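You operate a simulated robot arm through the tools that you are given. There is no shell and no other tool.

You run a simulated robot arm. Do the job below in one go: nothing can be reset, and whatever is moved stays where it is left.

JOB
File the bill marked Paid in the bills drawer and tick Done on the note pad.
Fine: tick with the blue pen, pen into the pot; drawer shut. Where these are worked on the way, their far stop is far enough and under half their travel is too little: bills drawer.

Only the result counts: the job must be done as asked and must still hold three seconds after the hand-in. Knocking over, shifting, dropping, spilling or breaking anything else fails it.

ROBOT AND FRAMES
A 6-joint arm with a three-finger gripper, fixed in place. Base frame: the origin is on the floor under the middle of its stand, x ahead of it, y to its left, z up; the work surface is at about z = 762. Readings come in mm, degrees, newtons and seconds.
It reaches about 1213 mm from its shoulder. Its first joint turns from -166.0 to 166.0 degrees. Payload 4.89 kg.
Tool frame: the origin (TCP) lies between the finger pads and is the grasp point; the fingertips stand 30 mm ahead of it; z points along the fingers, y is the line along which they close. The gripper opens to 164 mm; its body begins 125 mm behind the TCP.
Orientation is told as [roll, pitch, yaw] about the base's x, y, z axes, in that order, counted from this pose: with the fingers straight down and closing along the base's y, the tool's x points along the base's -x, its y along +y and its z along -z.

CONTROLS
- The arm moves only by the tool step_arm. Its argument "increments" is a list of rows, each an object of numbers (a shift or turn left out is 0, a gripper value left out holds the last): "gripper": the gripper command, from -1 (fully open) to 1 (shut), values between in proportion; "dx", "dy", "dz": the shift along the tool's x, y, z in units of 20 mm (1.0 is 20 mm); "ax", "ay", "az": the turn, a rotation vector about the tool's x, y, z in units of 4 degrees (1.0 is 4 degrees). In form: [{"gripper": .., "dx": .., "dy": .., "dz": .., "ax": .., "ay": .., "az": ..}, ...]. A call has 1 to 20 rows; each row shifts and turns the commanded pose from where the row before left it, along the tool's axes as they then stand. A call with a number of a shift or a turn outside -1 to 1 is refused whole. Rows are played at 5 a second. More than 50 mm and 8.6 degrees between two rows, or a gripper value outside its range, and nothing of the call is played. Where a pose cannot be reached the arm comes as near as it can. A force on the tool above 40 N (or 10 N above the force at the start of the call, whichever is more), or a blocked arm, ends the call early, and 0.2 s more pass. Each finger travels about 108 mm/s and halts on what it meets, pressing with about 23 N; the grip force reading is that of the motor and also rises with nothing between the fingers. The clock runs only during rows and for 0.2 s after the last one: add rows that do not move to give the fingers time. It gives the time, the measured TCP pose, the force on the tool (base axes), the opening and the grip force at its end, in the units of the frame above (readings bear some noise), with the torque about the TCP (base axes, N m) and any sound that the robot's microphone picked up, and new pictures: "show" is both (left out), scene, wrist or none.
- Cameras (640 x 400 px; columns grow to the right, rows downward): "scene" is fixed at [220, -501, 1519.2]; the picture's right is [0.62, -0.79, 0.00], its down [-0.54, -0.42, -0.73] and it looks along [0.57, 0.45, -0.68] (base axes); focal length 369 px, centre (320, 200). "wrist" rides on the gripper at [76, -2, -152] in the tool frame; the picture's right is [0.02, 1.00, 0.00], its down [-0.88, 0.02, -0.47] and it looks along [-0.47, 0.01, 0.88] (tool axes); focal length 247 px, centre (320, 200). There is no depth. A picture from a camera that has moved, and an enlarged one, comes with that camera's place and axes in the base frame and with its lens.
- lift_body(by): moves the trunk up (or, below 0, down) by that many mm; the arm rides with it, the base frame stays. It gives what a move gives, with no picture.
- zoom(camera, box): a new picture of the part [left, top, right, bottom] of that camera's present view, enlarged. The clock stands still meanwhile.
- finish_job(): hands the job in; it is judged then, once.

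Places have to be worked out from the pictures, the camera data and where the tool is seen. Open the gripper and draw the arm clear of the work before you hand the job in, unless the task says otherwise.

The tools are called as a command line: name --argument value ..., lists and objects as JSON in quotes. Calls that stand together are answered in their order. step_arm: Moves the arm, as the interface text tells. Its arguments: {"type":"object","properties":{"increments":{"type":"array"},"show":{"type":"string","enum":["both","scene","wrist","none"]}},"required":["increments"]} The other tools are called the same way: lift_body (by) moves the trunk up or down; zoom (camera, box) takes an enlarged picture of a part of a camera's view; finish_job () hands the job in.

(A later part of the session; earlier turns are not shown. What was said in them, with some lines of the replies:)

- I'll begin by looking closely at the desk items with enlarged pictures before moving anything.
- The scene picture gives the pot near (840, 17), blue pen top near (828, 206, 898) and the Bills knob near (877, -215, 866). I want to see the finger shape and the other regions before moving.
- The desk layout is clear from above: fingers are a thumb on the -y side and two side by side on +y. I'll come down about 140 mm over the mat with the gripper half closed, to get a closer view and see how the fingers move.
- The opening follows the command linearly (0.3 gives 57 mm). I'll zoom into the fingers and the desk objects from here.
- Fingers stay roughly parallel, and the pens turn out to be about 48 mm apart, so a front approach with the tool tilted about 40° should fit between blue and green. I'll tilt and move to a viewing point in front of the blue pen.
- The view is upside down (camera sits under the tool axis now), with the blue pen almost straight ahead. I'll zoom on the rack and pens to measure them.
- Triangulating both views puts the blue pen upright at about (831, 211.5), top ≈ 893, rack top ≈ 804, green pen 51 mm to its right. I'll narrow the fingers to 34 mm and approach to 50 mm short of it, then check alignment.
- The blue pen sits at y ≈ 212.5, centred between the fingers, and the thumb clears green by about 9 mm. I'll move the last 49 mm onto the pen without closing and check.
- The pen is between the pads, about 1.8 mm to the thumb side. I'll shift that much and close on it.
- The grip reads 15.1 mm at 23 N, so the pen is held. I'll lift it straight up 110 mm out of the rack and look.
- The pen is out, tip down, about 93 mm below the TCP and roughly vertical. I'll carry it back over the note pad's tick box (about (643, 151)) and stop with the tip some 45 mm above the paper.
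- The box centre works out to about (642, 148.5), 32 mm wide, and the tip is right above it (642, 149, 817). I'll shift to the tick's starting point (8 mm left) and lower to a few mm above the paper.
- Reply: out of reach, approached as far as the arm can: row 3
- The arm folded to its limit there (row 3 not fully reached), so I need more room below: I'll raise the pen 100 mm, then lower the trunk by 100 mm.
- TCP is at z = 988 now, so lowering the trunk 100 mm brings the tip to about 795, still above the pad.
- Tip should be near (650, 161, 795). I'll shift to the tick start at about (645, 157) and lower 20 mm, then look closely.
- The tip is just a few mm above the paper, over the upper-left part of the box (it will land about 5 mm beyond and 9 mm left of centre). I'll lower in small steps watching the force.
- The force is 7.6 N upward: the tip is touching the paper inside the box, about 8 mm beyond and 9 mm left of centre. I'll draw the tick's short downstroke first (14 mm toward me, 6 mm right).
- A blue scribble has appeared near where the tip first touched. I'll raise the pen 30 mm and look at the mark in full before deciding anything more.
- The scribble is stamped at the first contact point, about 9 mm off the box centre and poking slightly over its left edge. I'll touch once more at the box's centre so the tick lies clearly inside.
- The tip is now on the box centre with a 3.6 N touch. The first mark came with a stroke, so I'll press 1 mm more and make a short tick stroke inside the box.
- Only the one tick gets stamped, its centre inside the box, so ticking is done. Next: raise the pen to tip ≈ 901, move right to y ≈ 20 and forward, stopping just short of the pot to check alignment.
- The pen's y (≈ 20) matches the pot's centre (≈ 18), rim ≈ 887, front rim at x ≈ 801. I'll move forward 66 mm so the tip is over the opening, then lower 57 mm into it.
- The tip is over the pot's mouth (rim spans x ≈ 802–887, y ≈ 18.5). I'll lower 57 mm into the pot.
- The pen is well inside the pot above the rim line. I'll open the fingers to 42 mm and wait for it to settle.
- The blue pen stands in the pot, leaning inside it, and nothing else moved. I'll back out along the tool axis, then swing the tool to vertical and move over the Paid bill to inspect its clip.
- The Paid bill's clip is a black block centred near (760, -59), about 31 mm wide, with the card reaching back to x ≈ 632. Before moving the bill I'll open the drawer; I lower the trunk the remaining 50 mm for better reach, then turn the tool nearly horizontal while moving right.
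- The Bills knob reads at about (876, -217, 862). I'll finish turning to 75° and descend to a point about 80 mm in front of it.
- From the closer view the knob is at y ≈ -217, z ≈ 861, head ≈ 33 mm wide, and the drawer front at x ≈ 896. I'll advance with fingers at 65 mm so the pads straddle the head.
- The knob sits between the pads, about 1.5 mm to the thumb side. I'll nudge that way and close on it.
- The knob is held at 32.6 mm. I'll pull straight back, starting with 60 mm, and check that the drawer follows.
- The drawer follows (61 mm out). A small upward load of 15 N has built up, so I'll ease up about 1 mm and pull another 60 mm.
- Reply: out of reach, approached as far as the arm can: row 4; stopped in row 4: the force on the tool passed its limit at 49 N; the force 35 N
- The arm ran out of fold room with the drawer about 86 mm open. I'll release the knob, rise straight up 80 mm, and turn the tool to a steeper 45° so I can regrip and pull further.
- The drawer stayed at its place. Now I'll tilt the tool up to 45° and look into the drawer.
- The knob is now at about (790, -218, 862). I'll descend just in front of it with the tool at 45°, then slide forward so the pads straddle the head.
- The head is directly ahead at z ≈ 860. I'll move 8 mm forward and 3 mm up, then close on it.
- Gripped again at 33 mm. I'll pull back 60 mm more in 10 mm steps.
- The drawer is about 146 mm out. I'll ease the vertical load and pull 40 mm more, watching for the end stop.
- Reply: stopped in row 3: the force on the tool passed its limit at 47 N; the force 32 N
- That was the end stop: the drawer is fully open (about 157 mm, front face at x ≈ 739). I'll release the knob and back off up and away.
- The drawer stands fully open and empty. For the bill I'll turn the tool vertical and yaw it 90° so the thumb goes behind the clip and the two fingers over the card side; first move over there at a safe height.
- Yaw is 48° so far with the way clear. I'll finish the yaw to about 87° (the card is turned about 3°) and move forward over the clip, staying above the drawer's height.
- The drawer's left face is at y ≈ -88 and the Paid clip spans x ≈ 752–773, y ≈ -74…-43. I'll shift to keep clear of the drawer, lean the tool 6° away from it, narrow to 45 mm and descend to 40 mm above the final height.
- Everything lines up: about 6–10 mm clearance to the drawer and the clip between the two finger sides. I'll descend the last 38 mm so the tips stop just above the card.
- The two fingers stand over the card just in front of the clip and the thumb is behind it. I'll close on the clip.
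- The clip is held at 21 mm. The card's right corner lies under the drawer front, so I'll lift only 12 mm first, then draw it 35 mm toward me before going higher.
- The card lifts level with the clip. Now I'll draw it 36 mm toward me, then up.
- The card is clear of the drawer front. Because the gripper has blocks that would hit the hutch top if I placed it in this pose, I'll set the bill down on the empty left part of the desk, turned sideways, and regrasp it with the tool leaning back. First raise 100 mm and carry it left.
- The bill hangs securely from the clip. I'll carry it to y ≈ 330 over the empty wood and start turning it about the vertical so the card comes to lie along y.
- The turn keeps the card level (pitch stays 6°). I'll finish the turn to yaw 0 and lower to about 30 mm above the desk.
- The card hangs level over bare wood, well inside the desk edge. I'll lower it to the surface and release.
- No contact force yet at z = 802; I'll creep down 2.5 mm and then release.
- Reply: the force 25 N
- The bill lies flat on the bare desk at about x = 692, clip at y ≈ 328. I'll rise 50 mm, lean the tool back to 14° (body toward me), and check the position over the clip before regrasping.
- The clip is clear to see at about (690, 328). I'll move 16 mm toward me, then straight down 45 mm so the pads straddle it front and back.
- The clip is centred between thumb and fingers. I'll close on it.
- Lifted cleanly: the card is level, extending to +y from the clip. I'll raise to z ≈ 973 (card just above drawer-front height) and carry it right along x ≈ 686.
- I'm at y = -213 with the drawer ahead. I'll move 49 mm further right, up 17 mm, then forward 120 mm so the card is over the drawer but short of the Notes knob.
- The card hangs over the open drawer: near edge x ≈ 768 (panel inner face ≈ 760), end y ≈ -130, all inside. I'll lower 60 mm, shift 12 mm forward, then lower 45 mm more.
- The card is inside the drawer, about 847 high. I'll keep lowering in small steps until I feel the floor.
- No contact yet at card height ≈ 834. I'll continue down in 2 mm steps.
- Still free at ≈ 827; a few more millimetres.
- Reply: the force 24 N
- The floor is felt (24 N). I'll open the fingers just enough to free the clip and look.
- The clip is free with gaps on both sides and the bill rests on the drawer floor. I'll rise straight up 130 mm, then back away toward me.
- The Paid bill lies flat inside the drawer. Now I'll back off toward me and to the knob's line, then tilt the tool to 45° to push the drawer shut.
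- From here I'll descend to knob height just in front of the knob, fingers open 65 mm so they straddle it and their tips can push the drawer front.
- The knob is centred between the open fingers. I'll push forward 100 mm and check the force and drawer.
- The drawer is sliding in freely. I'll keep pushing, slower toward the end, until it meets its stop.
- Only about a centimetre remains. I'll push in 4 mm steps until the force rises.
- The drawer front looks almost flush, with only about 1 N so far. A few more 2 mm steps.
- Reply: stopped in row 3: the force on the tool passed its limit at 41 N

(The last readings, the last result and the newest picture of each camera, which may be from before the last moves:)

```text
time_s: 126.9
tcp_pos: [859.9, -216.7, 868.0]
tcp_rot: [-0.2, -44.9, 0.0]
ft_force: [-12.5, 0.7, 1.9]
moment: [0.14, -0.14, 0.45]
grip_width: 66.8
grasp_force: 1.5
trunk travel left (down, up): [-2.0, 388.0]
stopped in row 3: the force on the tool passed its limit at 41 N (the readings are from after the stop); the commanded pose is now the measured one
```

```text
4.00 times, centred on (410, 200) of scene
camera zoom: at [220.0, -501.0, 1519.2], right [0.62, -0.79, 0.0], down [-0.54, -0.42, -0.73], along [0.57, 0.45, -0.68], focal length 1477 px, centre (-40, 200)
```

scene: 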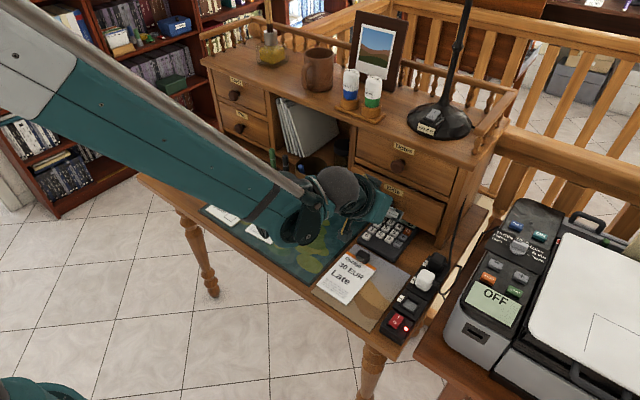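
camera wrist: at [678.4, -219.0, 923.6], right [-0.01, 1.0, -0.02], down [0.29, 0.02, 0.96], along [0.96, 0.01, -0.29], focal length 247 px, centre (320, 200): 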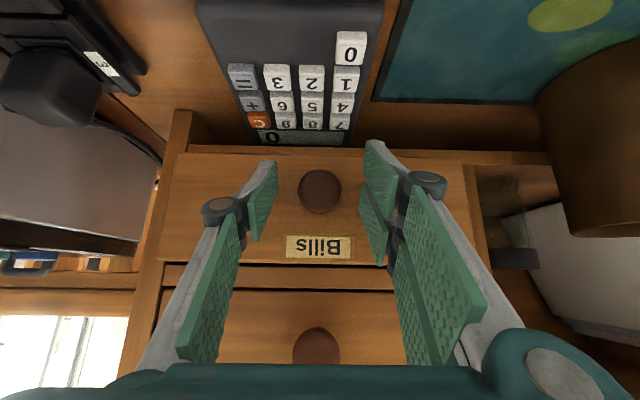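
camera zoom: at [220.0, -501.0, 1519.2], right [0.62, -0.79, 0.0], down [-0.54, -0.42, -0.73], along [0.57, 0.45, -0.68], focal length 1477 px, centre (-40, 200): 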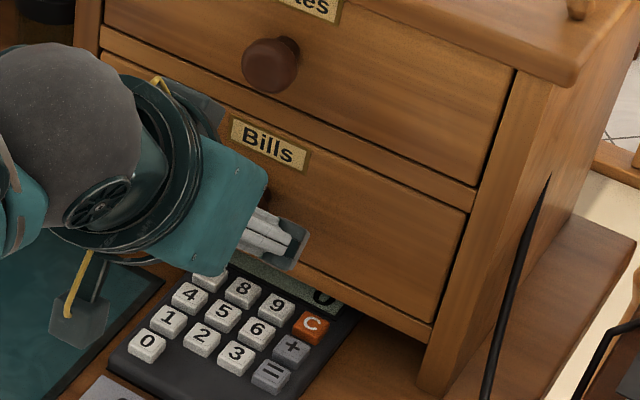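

The push hit the stop (41 N) and the Bills drawer is flush. I'll withdraw straight back 80 mm without touching the knob, then up, and check everything.

step_arm --increments '[{"dx": 0.3, "dz": -0.3}, {"dx": 0.5, "dz": -0.5}, {"dx": 0.5, "dz": -0.5}, {"dx": 0.5, "dz": -0.5}, {"dx": 0.5, "dz": -0.5}, {"dx": 0.5, "dz": -0.5}, {"dx": 0, "dz": -1}, {"dx": -0.5, "dz": -1}, {"dx": -0.5, "dz": -1}, {"dx": -0.5, "dz": -1}, {"dx": -0.5, "dz": -1}, {"dx": 0}]' --show "both"

zoom --camera "scene" --box '[320, 120, 470, 270]'

zoom --camera "wrist" --box '[150, 40, 450, 240]'

```text
time_s: 129.5
tcp_pos: [739.7, -217.9, 967.4]
tcp_rot: [-0.2, -45.0, 0.1]
ft_force: [-0.5, -0.3, -0.8]
moment: [-0.01, 0.03, 0.03]
grip_width: 65.6
grasp_force: 0.1
trunk travel left (down, up): [-2.0, 388.0]
camera wrist: at [577.1, -219.5, 1022.8], right [-0.01, 1.0, -0.02], down [0.29, 0.02, 0.96], along [0.96, 0.01, -0.29], focal length 247 px, centre (320, 200)
```

scene: 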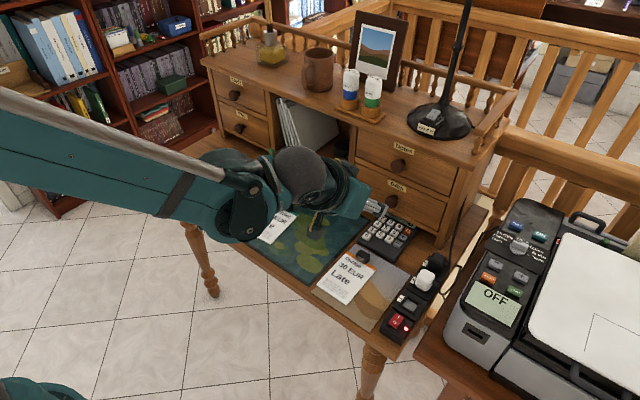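
wrist: 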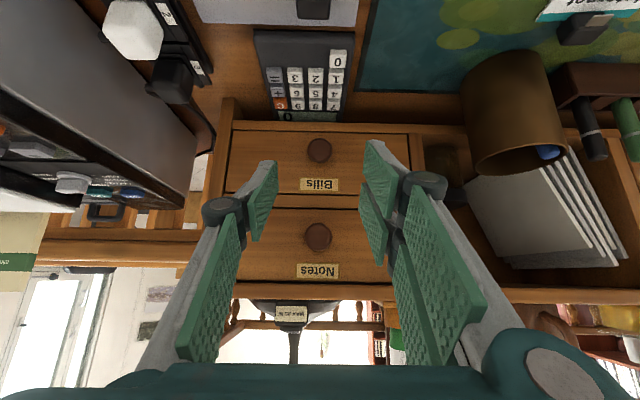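

```text
2.67 times, centred on (395, 195) of scene
camera zoom: at [220.0, -501.0, 1519.2], right [0.62, -0.79, 0.0], down [-0.54, -0.42, -0.73], along [0.57, 0.45, -0.68], focal length 985 px, centre (120, 213)
```

zoom: 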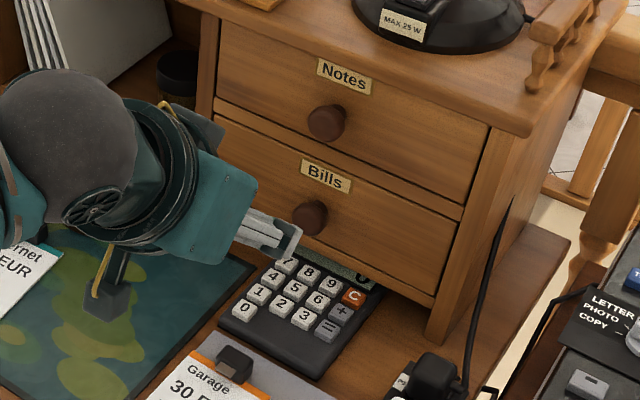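

```text
2.00 times, centred on (300, 140) of wrist
camera zoom: at [577.1, -219.5, 1022.8], right [-0.01, 1.0, -0.02], down [0.29, 0.02, 0.96], along [0.96, 0.01, -0.29], focal length 494 px, centre (360, 320)
```

zoom: 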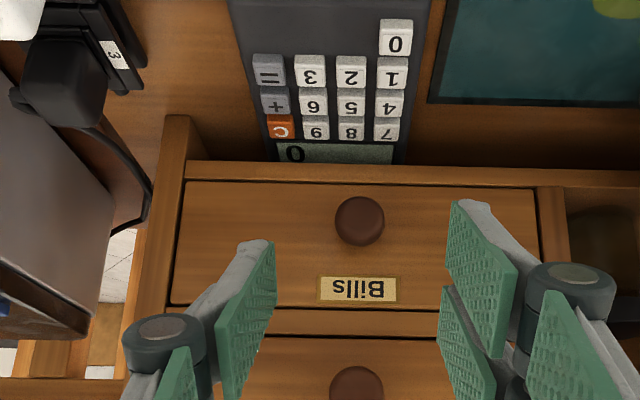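

The Bills drawer is shut with its knob back at its original place. I'll draw the arm up and back clear of the work, open the gripper, and do a last check of the whole desk.

step_arm --increments '[{"dx": -0.141, "dz": -0.92, "dy": 0.5}, {"dx": -0.141, "dz": -0.92, "dy": 0.5}, {"dx": -0.141, "dz": -0.92, "dy": 0.5}, {"dx": -0.141, "dz": -0.92, "dy": 0.5}, {"dx": -0.141, "dz": -0.92, "dy": 0.5}, {"dx": -0.141, "dz": -0.92, "dy": 0.5}, {"dx": -0.141, "dz": -0.92, "dy": 0.5}, {"dx": -0.141, "dz": -0.92, "dy": 0.5}, {"dx": -0.141, "dz": -0.92, "dy": 0.5}, {"dx": -0.141, "dz": -0.92, "dy": 0.5}, {"gripper": -1}, {"dx": 0}, {"dx": 0}, {"dx": 0}]' --show "both"

```text
time_s: 132.5
tcp_pos: [629.9, -116.6, 1118.1]
tcp_rot: [-0.2, -45.0, 0.0]
ft_force: [0.3, -1.0, 0.1]
moment: [-0.03, 0.01, 0.01]
grip_width: 164.1
grasp_force: 0.0
trunk travel left (down, up): [-2.0, 388.0]
camera wrist: at [467.1, -119.1, 1173.4], right [-0.02, 1.0, -0.02], down [0.29, 0.02, 0.96], along [0.96, 0.01, -0.29], focal length 247 px, centre (320, 200)
```

scene: 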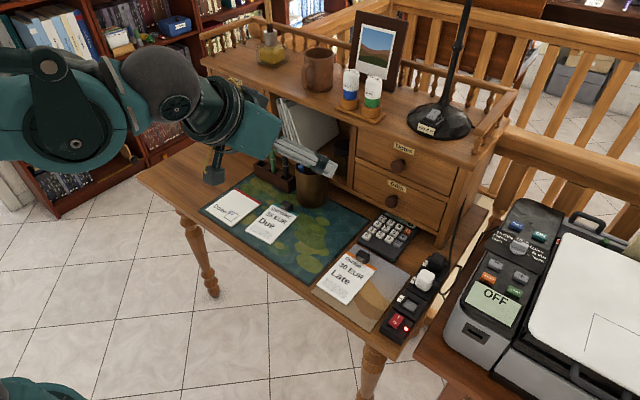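
wrist: 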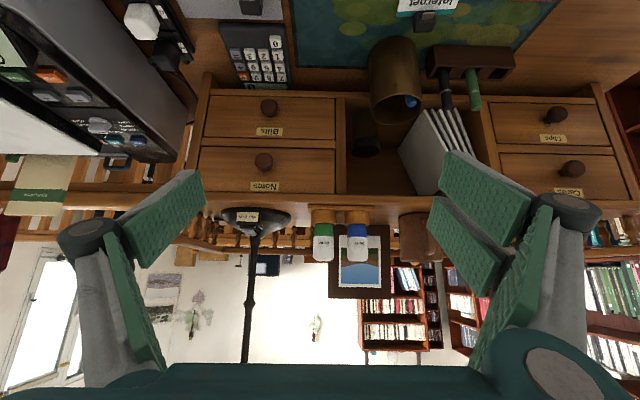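

The arm is clear with the gripper fully open. A last close look at the pad, pot, bills and drawer.

zoom --camera "scene" --box '[190, 150, 350, 260]'

zoom --camera "scene" --box '[300, 130, 480, 350]'

zoom --camera "wrist" --box '[190, 0, 530, 210]'

```text
3.64 times, centred on (270, 205) of scene
camera zoom: at [220.0, -501.0, 1519.2], right [0.62, -0.79, 0.0], down [-0.54, -0.42, -0.73], along [0.57, 0.45, -0.68], focal length 1343 px, centre (502, 182)
```

zoom: 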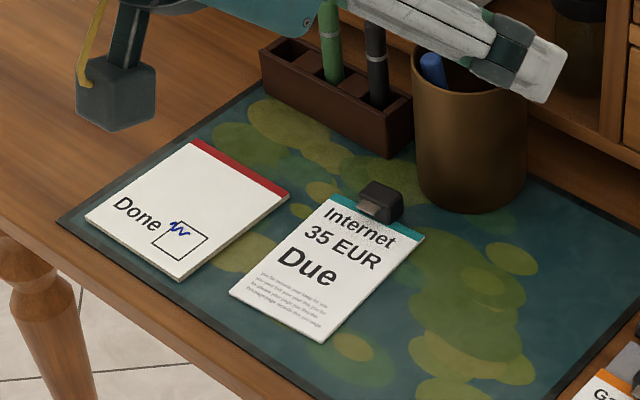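

```text
1.82 times, centred on (390, 240) of scene
camera zoom: at [220.0, -501.0, 1519.2], right [0.62, -0.79, 0.0], down [-0.54, -0.42, -0.73], along [0.57, 0.45, -0.68], focal length 672 px, centre (193, 127)
```

zoom: 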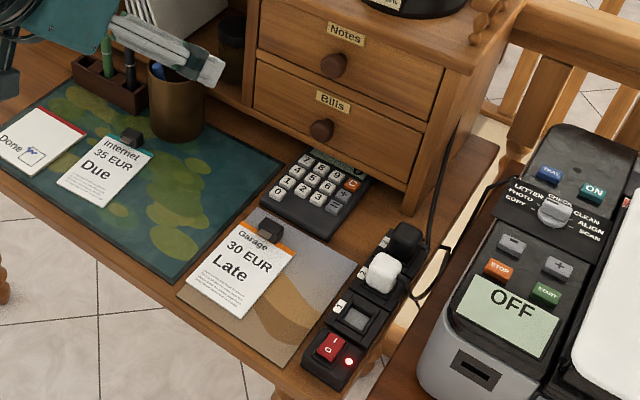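

```text
1.88 times, centred on (360, 105) of wrist
camera zoom: at [467.1, -119.1, 1173.4], right [-0.02, 1.0, -0.02], down [0.29, 0.02, 0.96], along [0.96, 0.01, -0.29], focal length 465 px, centre (245, 379)
```

zoom: 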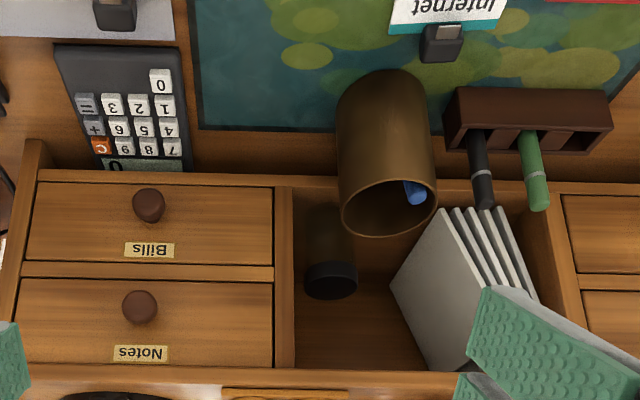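

The tick is in the Done box, the blue pen stands in the pot, and the Paid bill is in the shut Bills drawer. Everything else looks unmoved and the open gripper is clear, so I'm handing the job in.

finish_job

```text
The job is handed in.
```

I've handed the job in; no verdict came back. The last pictures show everything done as asked:

- **Tick:** The Done box is ticked with the blue pen. The mark's centre is inside the box, about 9 mm off-centre each way, and one end pokes about 3 mm over the left edge. I touched the box's centre again to improve it, but no second mark appeared.
- **Pen:** The blue pen is standing in the brown pot.
- **Bill:** The Paid bill (Heating, 25 EUR) lies flat in the Bills drawer. I saw it there just before closing.
- **Drawer:** I opened it to its far stop, about 157 mm, and pushed it back until it hit its stop. It now sits flush.

I set the Paid bill down once on the empty left part of the desk to get a better grip, then picked it up again. The two other bills, the calculator and the other pens look unmoved. The gripper is open and the arm is clear of the desk.
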